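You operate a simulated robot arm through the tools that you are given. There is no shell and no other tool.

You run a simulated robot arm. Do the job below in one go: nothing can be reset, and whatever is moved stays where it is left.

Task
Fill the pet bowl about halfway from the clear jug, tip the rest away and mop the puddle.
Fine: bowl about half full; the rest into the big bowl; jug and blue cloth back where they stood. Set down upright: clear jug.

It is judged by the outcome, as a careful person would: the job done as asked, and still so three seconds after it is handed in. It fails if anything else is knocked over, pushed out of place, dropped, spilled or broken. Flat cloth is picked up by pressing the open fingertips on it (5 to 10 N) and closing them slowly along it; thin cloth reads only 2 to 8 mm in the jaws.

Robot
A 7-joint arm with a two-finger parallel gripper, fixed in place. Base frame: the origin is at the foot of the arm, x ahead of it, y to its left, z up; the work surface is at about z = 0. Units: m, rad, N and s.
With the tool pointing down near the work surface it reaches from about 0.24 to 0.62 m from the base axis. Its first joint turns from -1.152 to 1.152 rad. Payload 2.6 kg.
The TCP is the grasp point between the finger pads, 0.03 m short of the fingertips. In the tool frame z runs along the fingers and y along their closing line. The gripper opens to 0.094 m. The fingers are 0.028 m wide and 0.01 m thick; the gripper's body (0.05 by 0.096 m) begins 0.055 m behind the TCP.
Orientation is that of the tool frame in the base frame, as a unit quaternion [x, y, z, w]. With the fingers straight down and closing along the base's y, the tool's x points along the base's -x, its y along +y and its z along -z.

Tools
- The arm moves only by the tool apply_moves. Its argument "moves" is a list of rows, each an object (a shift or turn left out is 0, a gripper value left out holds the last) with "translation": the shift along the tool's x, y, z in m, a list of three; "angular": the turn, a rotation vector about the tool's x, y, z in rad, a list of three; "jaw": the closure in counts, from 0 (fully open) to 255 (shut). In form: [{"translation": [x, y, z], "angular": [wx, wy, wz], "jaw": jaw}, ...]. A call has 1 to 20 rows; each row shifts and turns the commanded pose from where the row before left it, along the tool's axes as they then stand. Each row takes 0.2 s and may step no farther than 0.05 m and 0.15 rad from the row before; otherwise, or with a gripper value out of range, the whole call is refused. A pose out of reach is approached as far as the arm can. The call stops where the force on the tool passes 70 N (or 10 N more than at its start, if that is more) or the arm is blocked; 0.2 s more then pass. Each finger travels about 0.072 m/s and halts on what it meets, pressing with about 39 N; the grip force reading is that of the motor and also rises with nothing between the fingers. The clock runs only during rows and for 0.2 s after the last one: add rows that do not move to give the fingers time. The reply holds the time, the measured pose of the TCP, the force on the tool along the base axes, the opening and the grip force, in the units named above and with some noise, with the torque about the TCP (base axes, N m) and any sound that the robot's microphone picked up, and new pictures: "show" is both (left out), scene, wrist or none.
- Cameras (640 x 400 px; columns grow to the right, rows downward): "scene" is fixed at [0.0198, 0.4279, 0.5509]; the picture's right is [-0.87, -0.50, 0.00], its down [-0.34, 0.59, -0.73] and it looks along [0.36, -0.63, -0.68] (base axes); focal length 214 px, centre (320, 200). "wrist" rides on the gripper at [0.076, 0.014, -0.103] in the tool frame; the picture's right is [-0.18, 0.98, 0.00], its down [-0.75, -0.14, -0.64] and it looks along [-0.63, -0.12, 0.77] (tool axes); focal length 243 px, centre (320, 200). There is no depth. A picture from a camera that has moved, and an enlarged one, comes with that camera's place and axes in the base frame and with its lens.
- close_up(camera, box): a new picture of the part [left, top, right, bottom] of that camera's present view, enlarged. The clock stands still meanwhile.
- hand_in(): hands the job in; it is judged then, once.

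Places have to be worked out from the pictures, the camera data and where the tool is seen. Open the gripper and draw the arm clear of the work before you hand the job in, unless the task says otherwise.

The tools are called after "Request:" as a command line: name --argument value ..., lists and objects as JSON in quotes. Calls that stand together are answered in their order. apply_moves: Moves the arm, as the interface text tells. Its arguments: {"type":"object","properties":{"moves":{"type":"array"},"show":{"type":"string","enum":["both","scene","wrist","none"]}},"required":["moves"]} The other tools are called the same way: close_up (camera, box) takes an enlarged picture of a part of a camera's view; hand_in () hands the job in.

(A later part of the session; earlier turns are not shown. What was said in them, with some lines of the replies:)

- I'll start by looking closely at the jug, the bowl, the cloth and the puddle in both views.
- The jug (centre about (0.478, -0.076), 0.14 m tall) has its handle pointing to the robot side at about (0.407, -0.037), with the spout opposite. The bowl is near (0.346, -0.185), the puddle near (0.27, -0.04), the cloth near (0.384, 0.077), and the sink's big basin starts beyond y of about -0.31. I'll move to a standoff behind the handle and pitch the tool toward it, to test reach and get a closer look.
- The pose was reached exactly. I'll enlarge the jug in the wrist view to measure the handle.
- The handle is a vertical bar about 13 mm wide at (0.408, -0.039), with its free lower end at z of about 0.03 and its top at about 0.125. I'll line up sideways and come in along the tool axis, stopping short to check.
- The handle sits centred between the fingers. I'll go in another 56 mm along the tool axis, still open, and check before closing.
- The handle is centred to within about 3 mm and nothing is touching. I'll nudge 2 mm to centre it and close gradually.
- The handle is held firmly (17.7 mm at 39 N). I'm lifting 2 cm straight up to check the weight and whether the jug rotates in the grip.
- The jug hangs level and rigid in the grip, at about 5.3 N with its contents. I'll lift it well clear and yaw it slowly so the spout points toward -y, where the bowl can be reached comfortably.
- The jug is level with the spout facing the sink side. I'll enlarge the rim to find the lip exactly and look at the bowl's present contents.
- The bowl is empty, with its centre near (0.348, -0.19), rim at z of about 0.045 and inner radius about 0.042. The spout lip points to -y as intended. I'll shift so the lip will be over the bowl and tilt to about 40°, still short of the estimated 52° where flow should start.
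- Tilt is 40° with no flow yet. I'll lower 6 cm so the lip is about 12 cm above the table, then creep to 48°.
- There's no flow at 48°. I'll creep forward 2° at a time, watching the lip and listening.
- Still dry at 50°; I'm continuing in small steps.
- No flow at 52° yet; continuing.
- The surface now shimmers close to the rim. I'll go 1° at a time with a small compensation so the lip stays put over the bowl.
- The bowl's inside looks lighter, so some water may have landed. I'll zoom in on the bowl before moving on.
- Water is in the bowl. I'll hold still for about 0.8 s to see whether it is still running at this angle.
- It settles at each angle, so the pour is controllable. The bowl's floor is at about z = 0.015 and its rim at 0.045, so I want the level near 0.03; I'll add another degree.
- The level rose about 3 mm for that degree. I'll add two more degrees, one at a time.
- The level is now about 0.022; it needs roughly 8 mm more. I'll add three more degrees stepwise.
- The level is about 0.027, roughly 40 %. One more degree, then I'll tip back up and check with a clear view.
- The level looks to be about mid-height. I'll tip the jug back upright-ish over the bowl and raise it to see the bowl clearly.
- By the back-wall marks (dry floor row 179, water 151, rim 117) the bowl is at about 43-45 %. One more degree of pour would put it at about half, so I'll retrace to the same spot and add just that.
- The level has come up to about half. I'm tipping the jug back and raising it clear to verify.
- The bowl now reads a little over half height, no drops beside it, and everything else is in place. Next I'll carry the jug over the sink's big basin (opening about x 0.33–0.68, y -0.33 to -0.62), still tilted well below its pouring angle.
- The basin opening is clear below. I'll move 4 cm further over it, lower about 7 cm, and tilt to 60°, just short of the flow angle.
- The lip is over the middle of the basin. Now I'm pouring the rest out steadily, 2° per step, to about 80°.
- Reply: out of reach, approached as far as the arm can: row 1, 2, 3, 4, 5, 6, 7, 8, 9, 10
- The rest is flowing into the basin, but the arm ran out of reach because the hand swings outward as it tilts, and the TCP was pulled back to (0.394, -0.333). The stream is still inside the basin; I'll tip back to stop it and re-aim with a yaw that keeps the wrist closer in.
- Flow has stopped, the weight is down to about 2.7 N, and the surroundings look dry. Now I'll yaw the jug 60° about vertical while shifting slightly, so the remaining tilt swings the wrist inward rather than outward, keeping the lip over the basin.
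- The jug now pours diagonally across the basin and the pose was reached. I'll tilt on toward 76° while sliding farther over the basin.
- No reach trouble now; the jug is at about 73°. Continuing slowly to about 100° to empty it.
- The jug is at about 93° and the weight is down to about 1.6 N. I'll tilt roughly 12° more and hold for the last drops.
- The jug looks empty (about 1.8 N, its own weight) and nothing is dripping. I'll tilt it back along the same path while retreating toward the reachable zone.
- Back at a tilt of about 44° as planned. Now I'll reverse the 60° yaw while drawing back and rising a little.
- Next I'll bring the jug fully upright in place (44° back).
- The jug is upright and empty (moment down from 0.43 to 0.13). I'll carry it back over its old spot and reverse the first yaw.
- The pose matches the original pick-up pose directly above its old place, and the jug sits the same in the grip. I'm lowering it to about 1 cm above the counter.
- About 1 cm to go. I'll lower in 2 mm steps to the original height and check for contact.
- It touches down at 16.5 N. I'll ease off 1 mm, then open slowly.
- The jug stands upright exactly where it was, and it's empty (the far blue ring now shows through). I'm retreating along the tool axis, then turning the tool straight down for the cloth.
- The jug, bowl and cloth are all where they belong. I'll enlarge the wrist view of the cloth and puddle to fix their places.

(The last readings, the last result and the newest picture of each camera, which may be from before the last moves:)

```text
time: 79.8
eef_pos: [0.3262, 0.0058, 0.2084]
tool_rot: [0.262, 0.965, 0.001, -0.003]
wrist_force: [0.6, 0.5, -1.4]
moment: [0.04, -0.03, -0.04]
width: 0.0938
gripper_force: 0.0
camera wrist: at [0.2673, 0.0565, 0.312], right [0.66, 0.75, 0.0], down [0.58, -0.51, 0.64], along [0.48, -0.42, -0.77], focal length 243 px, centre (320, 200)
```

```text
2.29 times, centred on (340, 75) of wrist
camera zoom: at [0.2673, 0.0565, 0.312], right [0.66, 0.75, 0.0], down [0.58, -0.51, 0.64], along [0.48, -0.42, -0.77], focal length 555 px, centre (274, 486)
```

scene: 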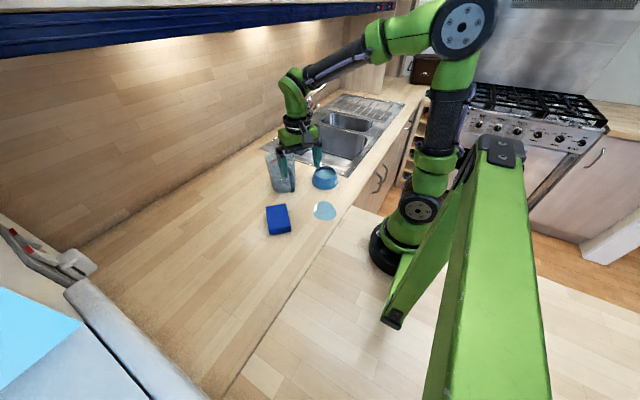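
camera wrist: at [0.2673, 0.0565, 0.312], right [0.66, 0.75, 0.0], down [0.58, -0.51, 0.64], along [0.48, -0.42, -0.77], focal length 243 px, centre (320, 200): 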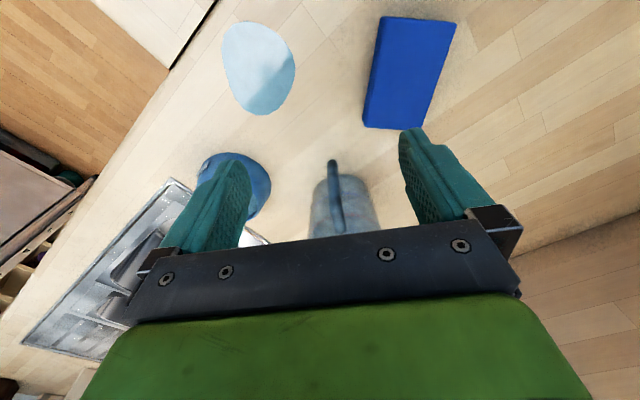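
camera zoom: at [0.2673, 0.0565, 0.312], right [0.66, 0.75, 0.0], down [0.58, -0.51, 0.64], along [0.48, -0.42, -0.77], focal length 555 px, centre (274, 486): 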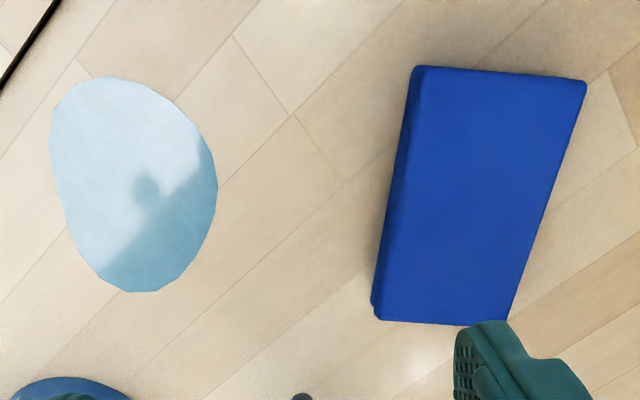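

The cloth is a folded stack about 0.07 × 0.11 × 0.018 m, centred near (0.384, 0.08), with its short side at 45°. The puddle spans x 0.22–0.31 and y -0.085–0.01. I'll align the jaws across the cloth's short side and hover above it.

Request:
apply_moves --moves '[{"angular": [0, 0, 0.131]}, {"angular": [0, 0, 0.131]}, {"translation": [0.004, 0.0313, 0.0293]}, {"translation": [0.004, 0.0313, 0.0293]}, {"translation": [0.004, 0.0313, 0.0293]}, {}]'

Request:
close_up --camera "wrist" --box '[160, 40, 500, 240]'

Request:
close_up --camera "scene" --box '[240, 130, 360, 250]'

```text
time: 81.2
eef_pos: [0.3836, 0.0811, 0.1204]
tool_rot: [0.386, 0.923, 0.0, -0.002]
wrist_force: [0.1, 0.5, 0.8]
moment: [-0.02, 0.0, 0.01]
width: 0.0941
gripper_force: 0.0
camera wrist: at [0.3407, 0.1454, 0.2237], right [0.83, 0.56, 0.0], down [0.43, -0.64, 0.64], along [0.36, -0.53, -0.77], focal length 243 px, centre (320, 200)
```

scene: 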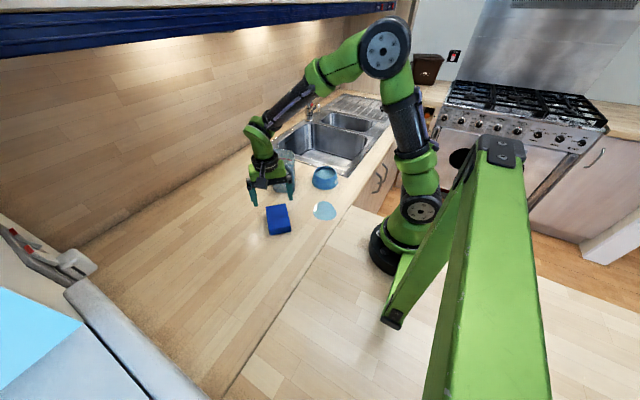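
wrist: 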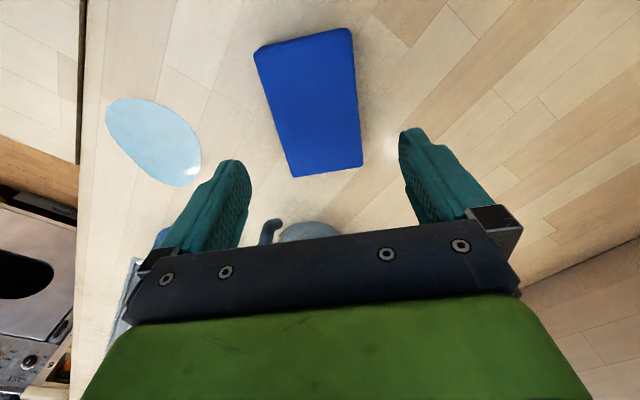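

```text
1.88 times, centred on (330, 140) of wrist
camera zoom: at [0.3407, 0.1454, 0.2237], right [0.83, 0.56, 0.0], down [0.43, -0.64, 0.64], along [0.36, -0.53, -0.77], focal length 457 px, centre (301, 313)
```

zoom: 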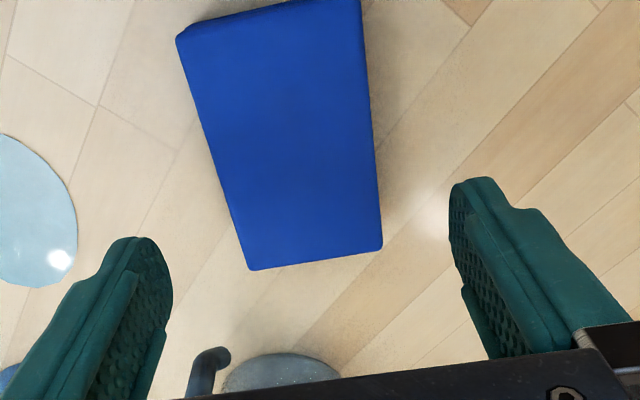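

```text
3.33 times, centred on (300, 190) of scene
camera zoom: at [0.0198, 0.4279, 0.5509], right [-0.87, -0.5, 0.0], down [-0.34, 0.59, -0.73], along [0.36, -0.63, -0.68], focal length 715 px, centre (387, 233)
```

zoom: 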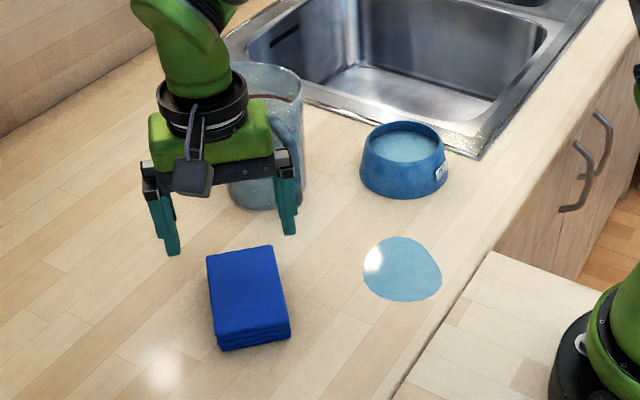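

The cloth is centred between the jaws with about 12 mm to spare on each side. I'll descend until the tips are about 4 mm above the counter on either side of it.

Request:
apply_moves --moves '[{"translation": [-0.001, -0.001, 0.03]}, {"translation": [0, 0, 0.03]}, {"translation": [0, 0, 0.018]}, {"translation": [0, 0, 0.008]}, {}]'

Request:
close_up --camera "wrist" --box '[160, 40, 500, 240]'

Request:
close_up --camera "scene" --box '[250, 170, 320, 240]'

```text
time: 82.4
eef_pos: [0.3828, 0.0786, 0.0349]
tool_rot: [0.387, 0.922, 0.0, -0.002]
wrist_force: [0.0, -0.2, -0.3]
moment: [0.0, 0.02, -0.02]
width: 0.0941
gripper_force: 0.1
camera wrist: at [0.3398, 0.1429, 0.1376], right [0.83, 0.56, 0.0], down [0.43, -0.64, 0.64], along [0.36, -0.53, -0.77], focal length 243 px, centre (320, 200)
```

scene: 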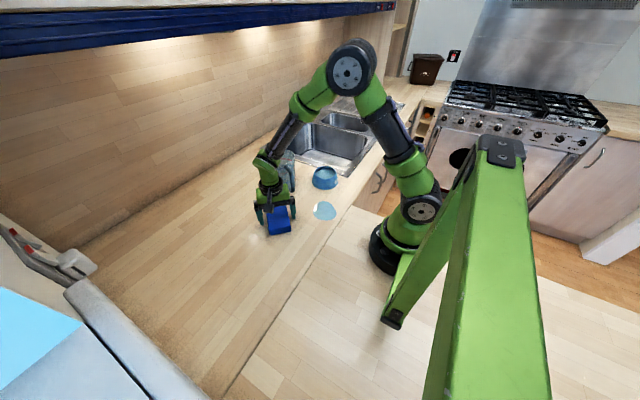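
wrist: 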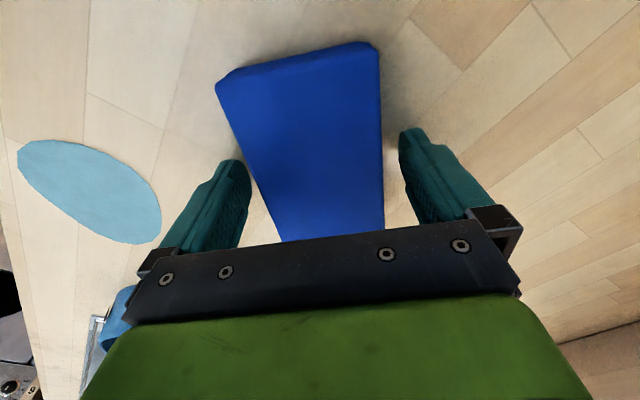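

```text
1.88 times, centred on (330, 140) of wrist
camera zoom: at [0.3398, 0.1429, 0.1376], right [0.83, 0.56, 0.0], down [0.43, -0.64, 0.64], along [0.36, -0.53, -0.77], focal length 457 px, centre (301, 313)
```

zoom: 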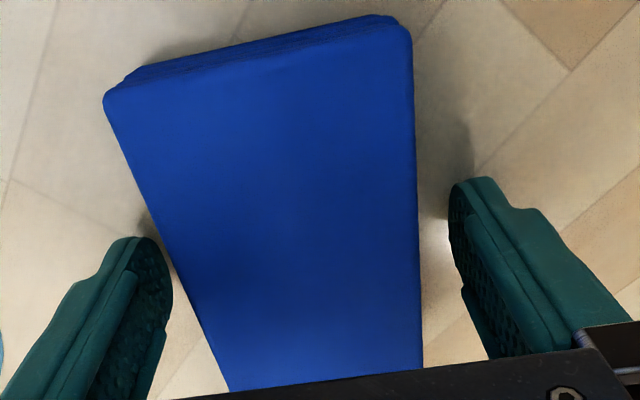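

```text
5.71 times, centred on (285, 205) of scene
camera zoom: at [0.0198, 0.4279, 0.5509], right [-0.87, -0.5, 0.0], down [-0.34, 0.59, -0.73], along [0.36, -0.63, -0.68], focal length 1226 px, centre (520, 171)
```

zoom: 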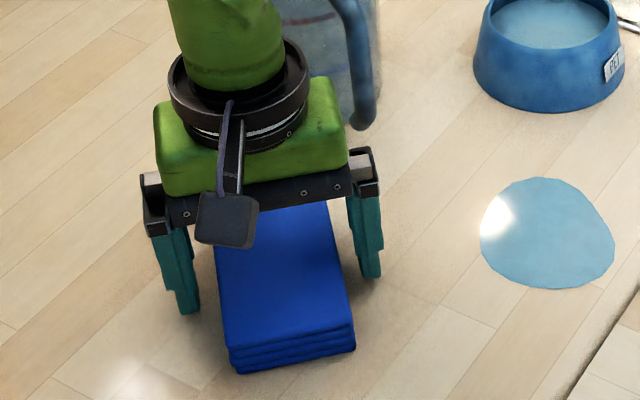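

The fingers straddle the cloth cleanly. I'm closing slowly on its sides.

Request:
apply_moves --moves '[{"jaw": 20}, {"jaw": 35}, {"jaw": 50}, {"jaw": 62}, {"jaw": 72}, {"jaw": 82}, {"jaw": 92}, {"jaw": 102}, {}, {}]'

Request:
close_up --camera "scene" --box '[250, 170, 320, 240]'

```text
time: 84.6
eef_pos: [0.3836, 0.0793, 0.0348]
tool_rot: [0.386, 0.923, 0.001, -0.002]
wrist_force: [0.2, -0.5, 3.2]
moment: [-0.06, -0.01, -0.02]
width: 0.069
gripper_force: 38.5
camera wrist: at [0.3399, 0.143, 0.1378], right [0.83, 0.56, 0.0], down [0.43, -0.64, 0.64], along [0.36, -0.53, -0.77], focal length 243 px, centre (320, 200)
```

scene: 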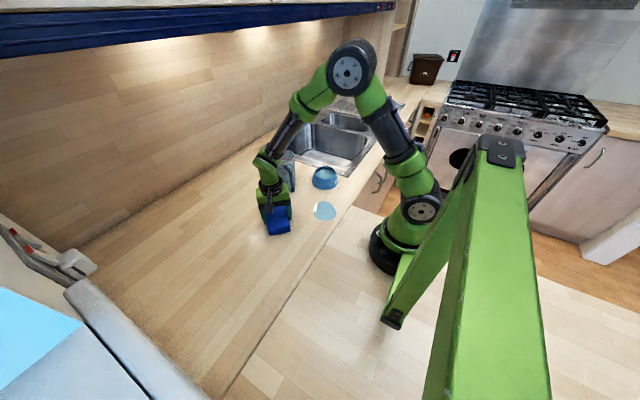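
wrist: 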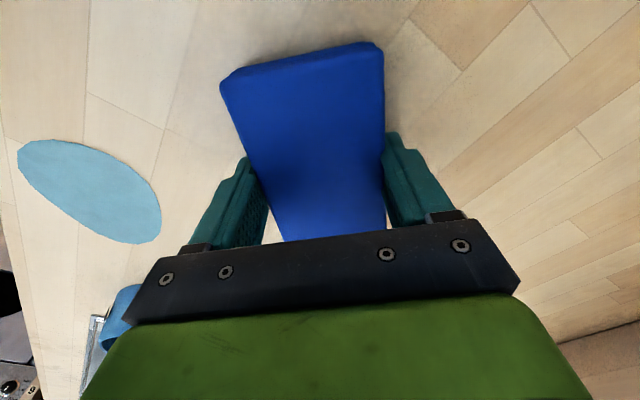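

```text
5.71 times, centred on (285, 205) of scene
camera zoom: at [0.0198, 0.4279, 0.5509], right [-0.87, -0.5, 0.0], down [-0.34, 0.59, -0.73], along [0.36, -0.63, -0.68], focal length 1226 px, centre (520, 171)
```

zoom: 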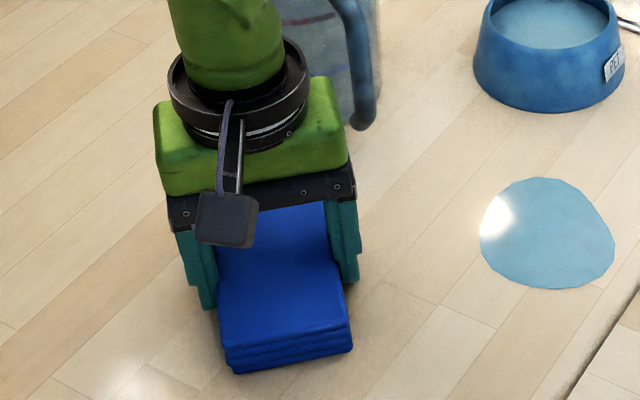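

The folded cloth is firm, gripped at 69 mm with 38 N. The puddle's long axis matches the cloth's current heading, so I'll lift 5 cm, slide straight over to the puddle, and come down just above it.

Request:
apply_moves --moves '[{"jaw": 255}, {}, {"translation": [0, 0, -0.02]}, {"translation": [0, 0, -0.03]}, {"translation": [0, -0.033, 0]}, {"translation": [0, -0.033, 0]}, {"translation": [0, -0.033, 0]}, {"translation": [0, -0.033, 0]}, {"translation": [0, -0.033, 0]}, {"translation": [0, 0, 0.02]}, {"translation": [0, 0, 0.015]}, {}]'

Request:
close_up --camera "scene" --box '[270, 150, 370, 240]'

```text
time: 87.2
eef_pos: [0.2656, -0.037, 0.0503]
tool_rot: [0.385, 0.923, 0.001, -0.002]
wrist_force: [-0.2, 0.7, -0.7]
moment: [-0.01, -0.03, -0.02]
width: 0.0687
gripper_force: 39.0
camera wrist: at [0.2229, 0.0272, 0.1536], right [0.83, 0.56, 0.0], down [0.43, -0.64, 0.64], along [0.36, -0.53, -0.77], focal length 243 px, centre (320, 200)
```

scene: 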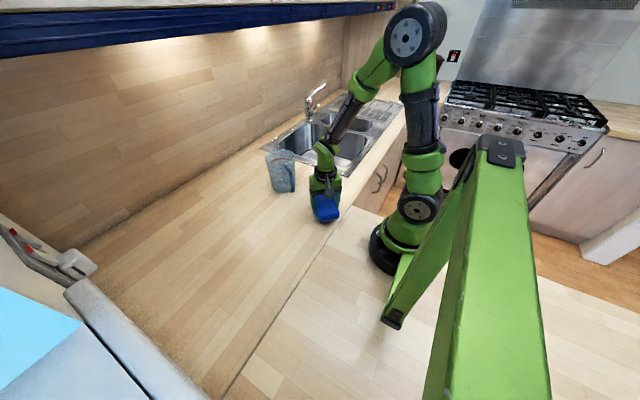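
wrist: 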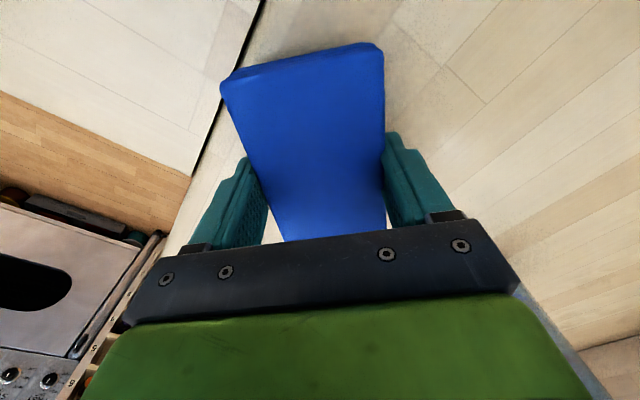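

```text
4.44 times, centred on (320, 195) of scene
camera zoom: at [0.0198, 0.4279, 0.5509], right [-0.87, -0.5, 0.0], down [-0.34, 0.59, -0.73], along [0.36, -0.63, -0.68], focal length 953 px, centre (320, 222)
```

zoom: 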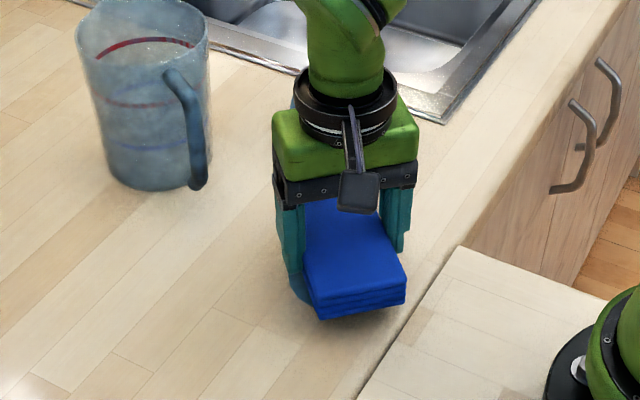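

The cloth hovers squarely over the puddle. The counter's front edge is at x of about 0.2, so I'll keep the strokes short. Lowering to light contact.

Request:
apply_moves --moves '[{"translation": [0, 0, 0.01]}, {"translation": [0, 0, 0.004]}, {"translation": [0, 0, 0.002]}, {}]' --show "none"

```text
time: 88.2
eef_pos: [0.2665, -0.0361, 0.0341]
tool_rot: [0.386, 0.922, 0.001, -0.001]
wrist_force: [-6.1, 0.5, 25.6]
moment: [0.01, 0.16, 0.02]
width: 0.0688
gripper_force: 38.7
```

The press is 25 N, more than needed. I'll ease up about 0.7 mm and read again.

Request:
apply_moves --moves '[{"translation": [0, 0, -0.0007]}, {}]' --show "none"

```text
time: 88.8
eef_pos: [0.2661, -0.0375, 0.0353]
tool_rot: [0.386, 0.922, -0.001, -0.001]
wrist_force: [-1.6, 1.6, 14.3]
moment: [0.07, -0.06, -0.1]
width: 0.069
gripper_force: 39.3
```

About 14 N of press is a sensible wiping force. Now short strokes across the puddle.

Request:
apply_moves --moves '[{"translation": [0, -0.005, -0.0002]}, {"translation": [0, -0.005, 0]}, {"translation": [0, -0.005, 0]}, {"translation": [0, 0.007, 0]}, {"translation": [0, 0.007, 0]}, {"translation": [0, 0.007, 0]}, {"translation": [0, 0.007, 0]}, {"translation": [0, 0.007, 0]}, {"translation": [0, 0.005, 0]}, {}]'

Request:
close_up --camera "scene" --box '[270, 150, 370, 240]'

```text
time: 91.0
eef_pos: [0.2826, -0.0198, 0.0344]
tool_rot: [0.386, 0.922, 0.0, -0.001]
wrist_force: [-8.1, -7.2, 20.7]
moment: [-0.08, 0.14, -0.05]
width: 0.0689
gripper_force: 39.0
camera wrist: at [0.24, 0.0444, 0.1377], right [0.83, 0.56, 0.0], down [0.43, -0.64, 0.64], along [0.35, -0.53, -0.77], focal length 243 px, centre (320, 200)
```

scene: 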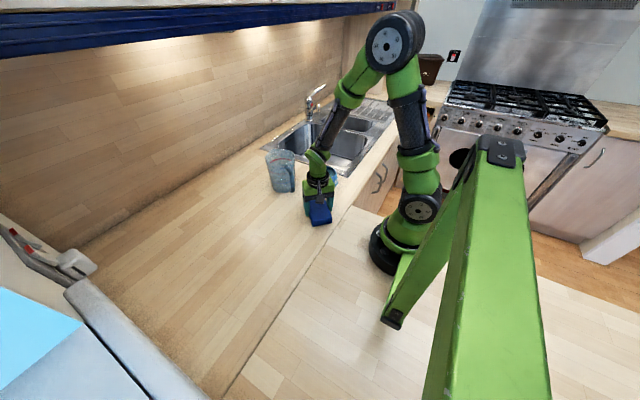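
wrist: 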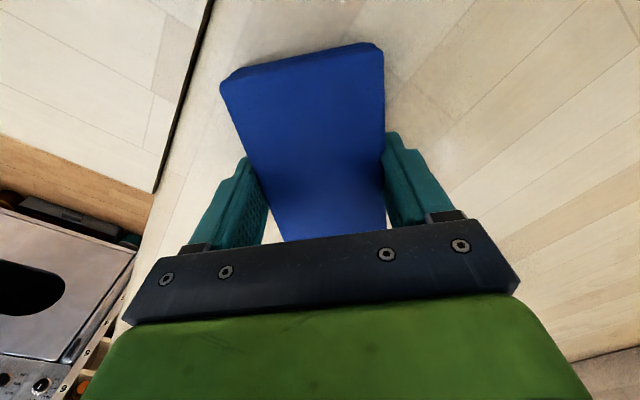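

```text
4.44 times, centred on (320, 195) of scene
camera zoom: at [0.0197, 0.4279, 0.5509], right [-0.87, -0.5, 0.0], down [-0.34, 0.59, -0.73], along [0.36, -0.63, -0.68], focal length 953 px, centre (320, 222)
```

zoom: 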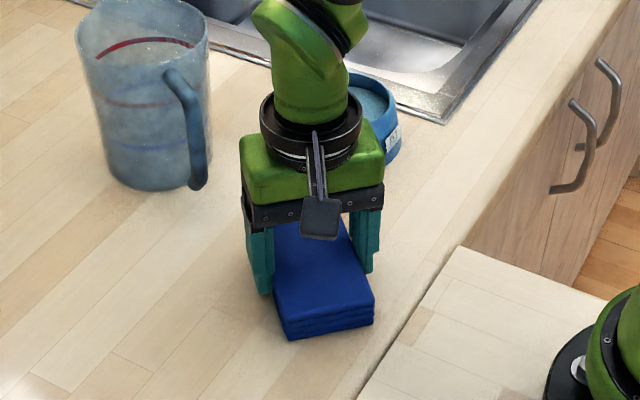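

The cloth has darkened and no water shows on the uncovered part. I'll do another pass back across and lengthways, then lift to inspect.

Request:
apply_moves --moves '[{"translation": [0, -0.007, -0.0002]}, {"translation": [0, -0.007, 0]}, {"translation": [0, -0.007, 0]}, {"translation": [0, -0.007, 0]}, {"translation": [0, -0.007, 0]}, {"translation": [-0.007, 0.003, 0]}, {"translation": [-0.007, 0.003, 0]}, {"translation": [0, 0.007, 0]}, {"translation": [0, 0.007, 0]}, {"translation": [0.007, 0, 0]}, {"translation": [0.007, 0, 0]}, {"translation": [0, 0, -0.02]}, {"translation": [0, 0, -0.03]}, {"translation": [0, 0.03, -0.02]}, {"translation": [0, 0.04, 0]}, {"translation": [0, 0.04, 0]}, {}]'

Request:
close_up --camera "scene" --box '[270, 150, 370, 240]'

```text
time: 94.6
eef_pos: [0.3523, 0.0487, 0.1064]
tool_rot: [0.387, 0.922, -0.001, -0.001]
wrist_force: [-0.1, -0.3, -1.1]
moment: [0.01, 0.01, 0.04]
width: 0.0688
gripper_force: 39.0
camera wrist: at [0.3098, 0.1128, 0.2082], right [0.83, 0.56, 0.0], down [0.43, -0.64, 0.64], along [0.36, -0.53, -0.77], focal length 243 px, centre (320, 200)
```

scene: 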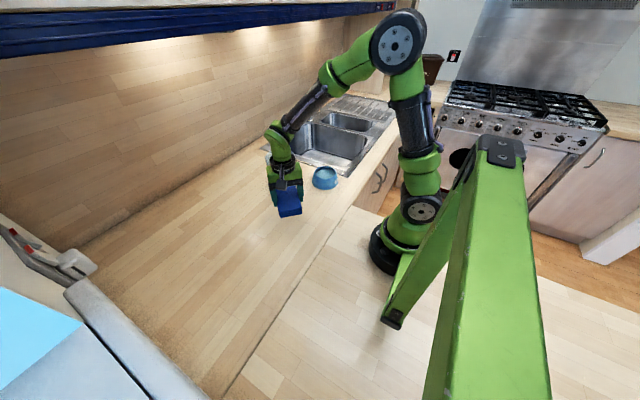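
wrist: 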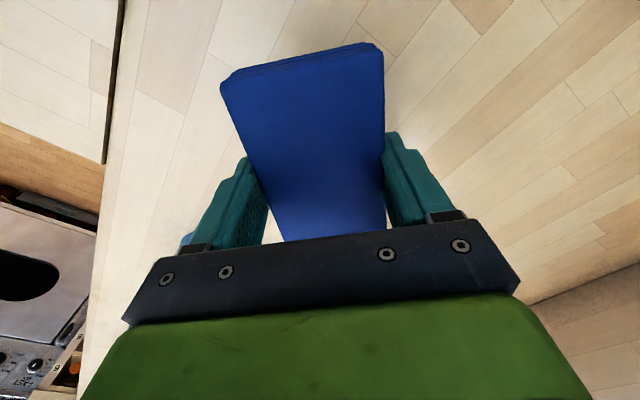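

```text
4.44 times, centred on (320, 195) of scene
camera zoom: at [0.0198, 0.4279, 0.5509], right [-0.87, -0.5, 0.0], down [-0.34, 0.59, -0.73], along [0.36, -0.63, -0.68], focal length 953 px, centre (320, 222)
```

zoom: 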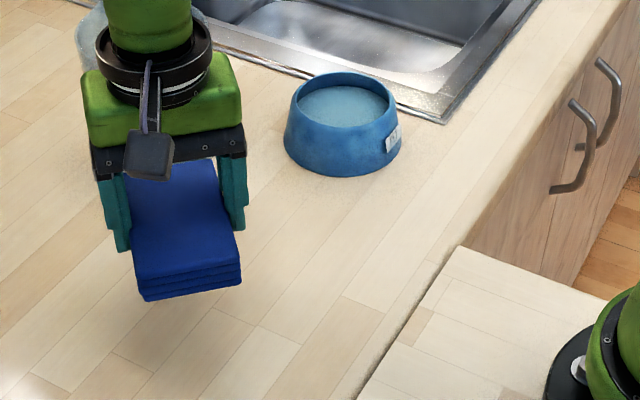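

The puddle is completely gone. I'll take the cloth back to its original spot, TCP (0.3836, 0.0793), and lower it.

Request:
apply_moves --moves '[{"translation": [0, 0.022, 0]}, {"translation": [0, 0.0218, 0]}, {"translation": [0, 0, 0.03]}, {"translation": [0, 0, 0.03]}, {"translation": [0, 0, 0.008]}, {"translation": [0, 0, 0.0025]}, {}]'

Request:
close_up --camera "scene" --box '[250, 170, 320, 240]'

```text
time: 96.2
eef_pos: [0.3836, 0.0781, 0.0349]
tool_rot: [0.386, 0.923, 0.001, -0.001]
wrist_force: [-1.8, -0.7, 5.6]
moment: [0.05, -0.01, -0.01]
width: 0.0689
gripper_force: 38.9
camera wrist: at [0.3399, 0.1423, 0.1378], right [0.83, 0.56, 0.0], down [0.43, -0.64, 0.64], along [0.36, -0.53, -0.77], focal length 243 px, centre (320, 200)
```

scene: 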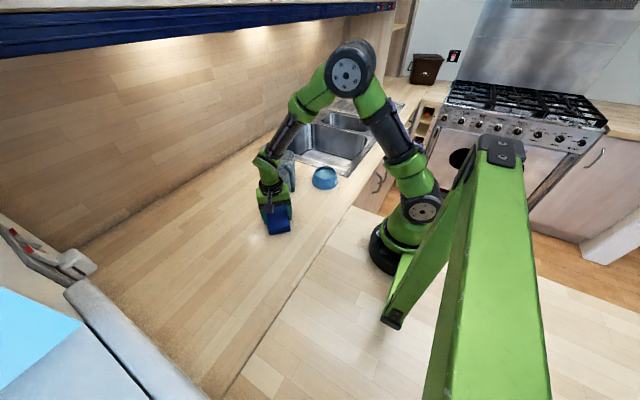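
wrist: 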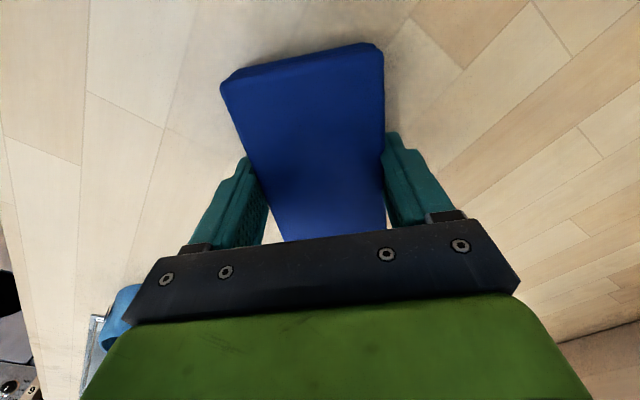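

```text
5.71 times, centred on (285, 205) of scene
camera zoom: at [0.0198, 0.4279, 0.5509], right [-0.87, -0.5, 0.0], down [-0.34, 0.59, -0.73], along [0.36, -0.63, -0.68], focal length 1226 px, centre (520, 171)
```

zoom: 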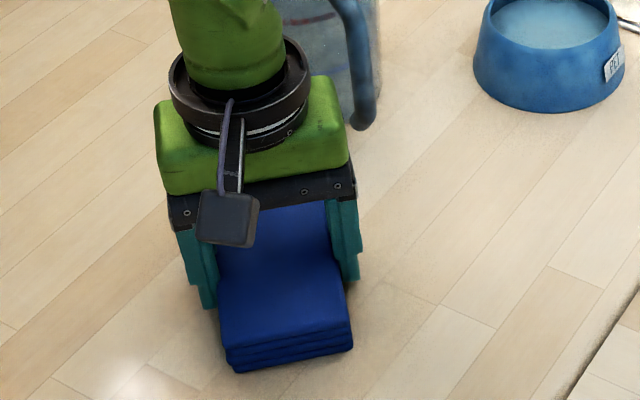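

The cloth rests on the counter (5.6 N), in the same place as in the earlier pictures. I'm opening gradually, then rising straight up.

Request:
apply_moves --moves '[{"jaw": 60}, {"jaw": 40}, {"jaw": 20}, {"jaw": 0}, {}, {}, {"translation": [0, 0, -0.02]}, {"translation": [0, 0, -0.04]}, {"translation": [0, 0, -0.045]}, {"translation": [0, 0, -0.045]}, {"translation": [0, 0, -0.045]}, {"translation": [0, 0, -0.045]}, {"translation": [0.03, -0.03, -0.02]}, {"translation": [0.03, -0.03, 0]}, {}]'

Request:
close_up --camera "scene" --box '[240, 130, 360, 250]'

Request:
close_up --camera "scene" --box '[305, 155, 350, 195]'

Request:
close_up --camera "scene" --box '[250, 70, 430, 190]'

```text
time: 99.4
eef_pos: [0.2988, 0.0781, 0.2949]
tool_rot: [0.388, 0.922, 0.0, -0.002]
wrist_force: [0.1, 0.1, 0.1]
moment: [-0.02, 0.01, 0.01]
width: 0.0941
gripper_force: 0.0
camera wrist: at [0.2542, 0.1419, 0.3978], right [0.83, 0.56, 0.0], down [0.43, -0.64, 0.64], along [0.36, -0.53, -0.77], focal length 243 px, centre (320, 200)
```

scene: 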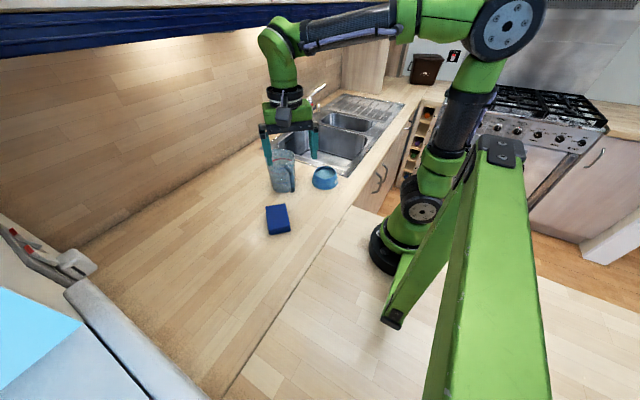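
wrist: 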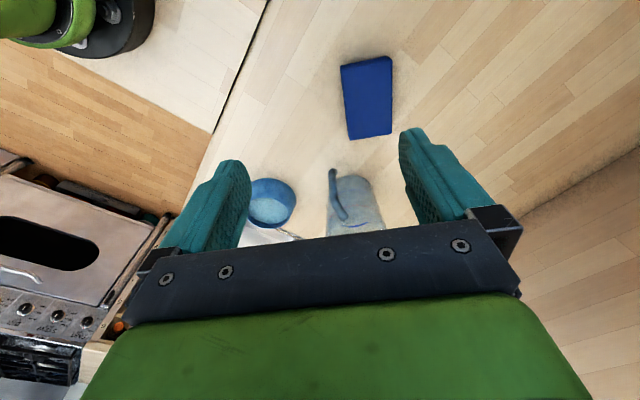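

```text
3.33 times, centred on (300, 190) of scene
camera zoom: at [0.0198, 0.4279, 0.5509], right [-0.87, -0.5, 0.0], down [-0.34, 0.59, -0.73], along [0.36, -0.63, -0.68], focal length 715 px, centre (387, 233)
```

zoom: 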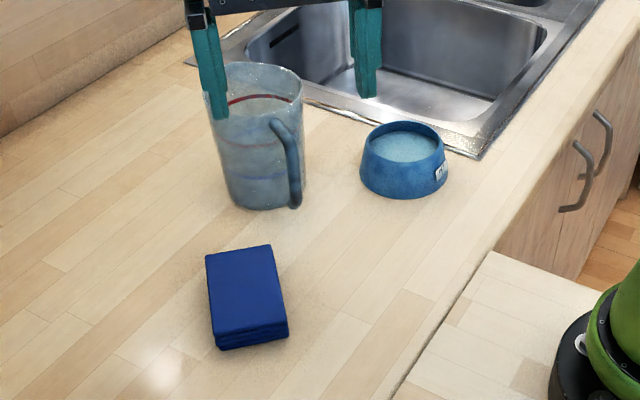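

```text
10.00 times, centred on (328, 175) of scene
camera zoom: at [0.0198, 0.4279, 0.5509], right [-0.87, -0.5, 0.0], down [-0.34, 0.59, -0.73], along [0.36, -0.63, -0.68], focal length 2145 px, centre (245, 450)
```

zoom: 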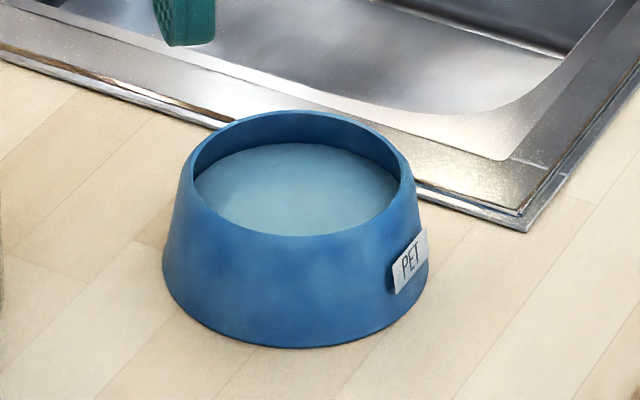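

```text
3.33 times, centred on (340, 130) of scene
camera zoom: at [0.0198, 0.4279, 0.5509], right [-0.87, -0.5, 0.0], down [-0.34, 0.59, -0.73], along [0.36, -0.63, -0.68], focal length 715 px, centre (253, 433)
```

zoom: 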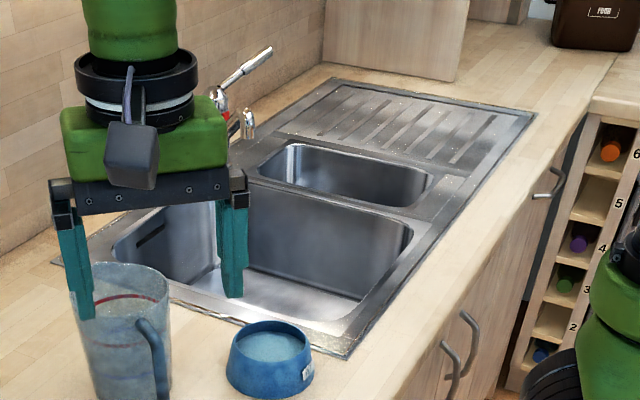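

The puddle is mopped, the cloth is back within about 2 mm, and the bowl is a little over half. One last look into the jug to confirm it's empty and upright.

Request:
close_up --camera "wrist" --box '[240, 150, 420, 240]'

Request:
close_up --camera "scene" --box '[255, 140, 310, 200]'

```text
3.56 times, centred on (330, 195) of wrist
camera zoom: at [0.2542, 0.1419, 0.3978], right [0.83, 0.56, 0.0], down [0.43, -0.64, 0.64], along [0.36, -0.53, -0.77], focal length 863 px, centre (284, 218)
```

zoom: 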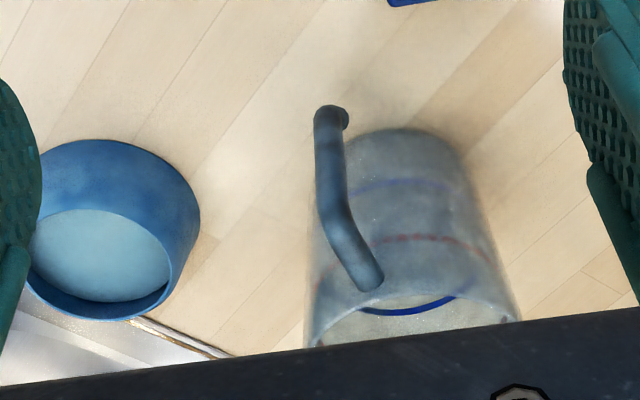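

```text
6.67 times, centred on (282, 170) of scene
camera zoom: at [0.0198, 0.4279, 0.5509], right [-0.87, -0.5, 0.0], down [-0.34, 0.59, -0.73], along [0.36, -0.63, -0.68], focal length 1430 px, centre (570, 400)
```

zoom: 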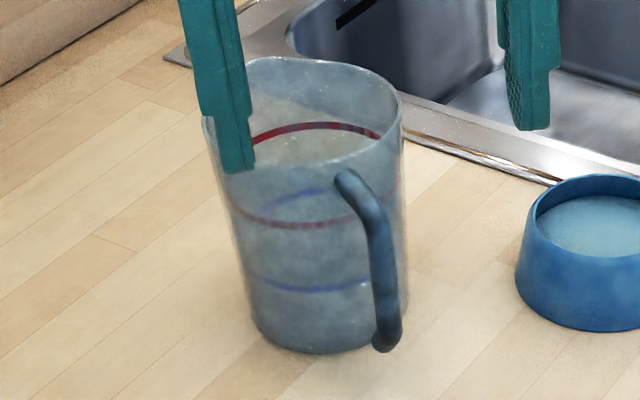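

The jug is upright and empty on its spot, the bowl is about half full, the cloth is back, the puddle is gone, and the open gripper is clear above everything. Handing in.

Request:
hand_in

```text
The job is handed in.
```

The job is done and handed in:

- **Pet bowl:** filled to roughly half, about 55 % judging from the pictures, with no drops beside it.
- **Rest of the water:** poured into the sink's big basin. The jug is empty.
- **Clear jug:** set down upright on its old spot, within about 5 mm by the pictures.
- **Puddle:** mopped up completely with the blue cloth.
- **Blue cloth:** back within about 2 mm of where it lay, now damp.

Partway through the sink pour, the arm hit its reach limit and pulled the jug back a few centimetres. The stream stayed inside the basin. I tipped the jug back, turned it, and finished from a different angle.

I left the gripper open and clear of the work.
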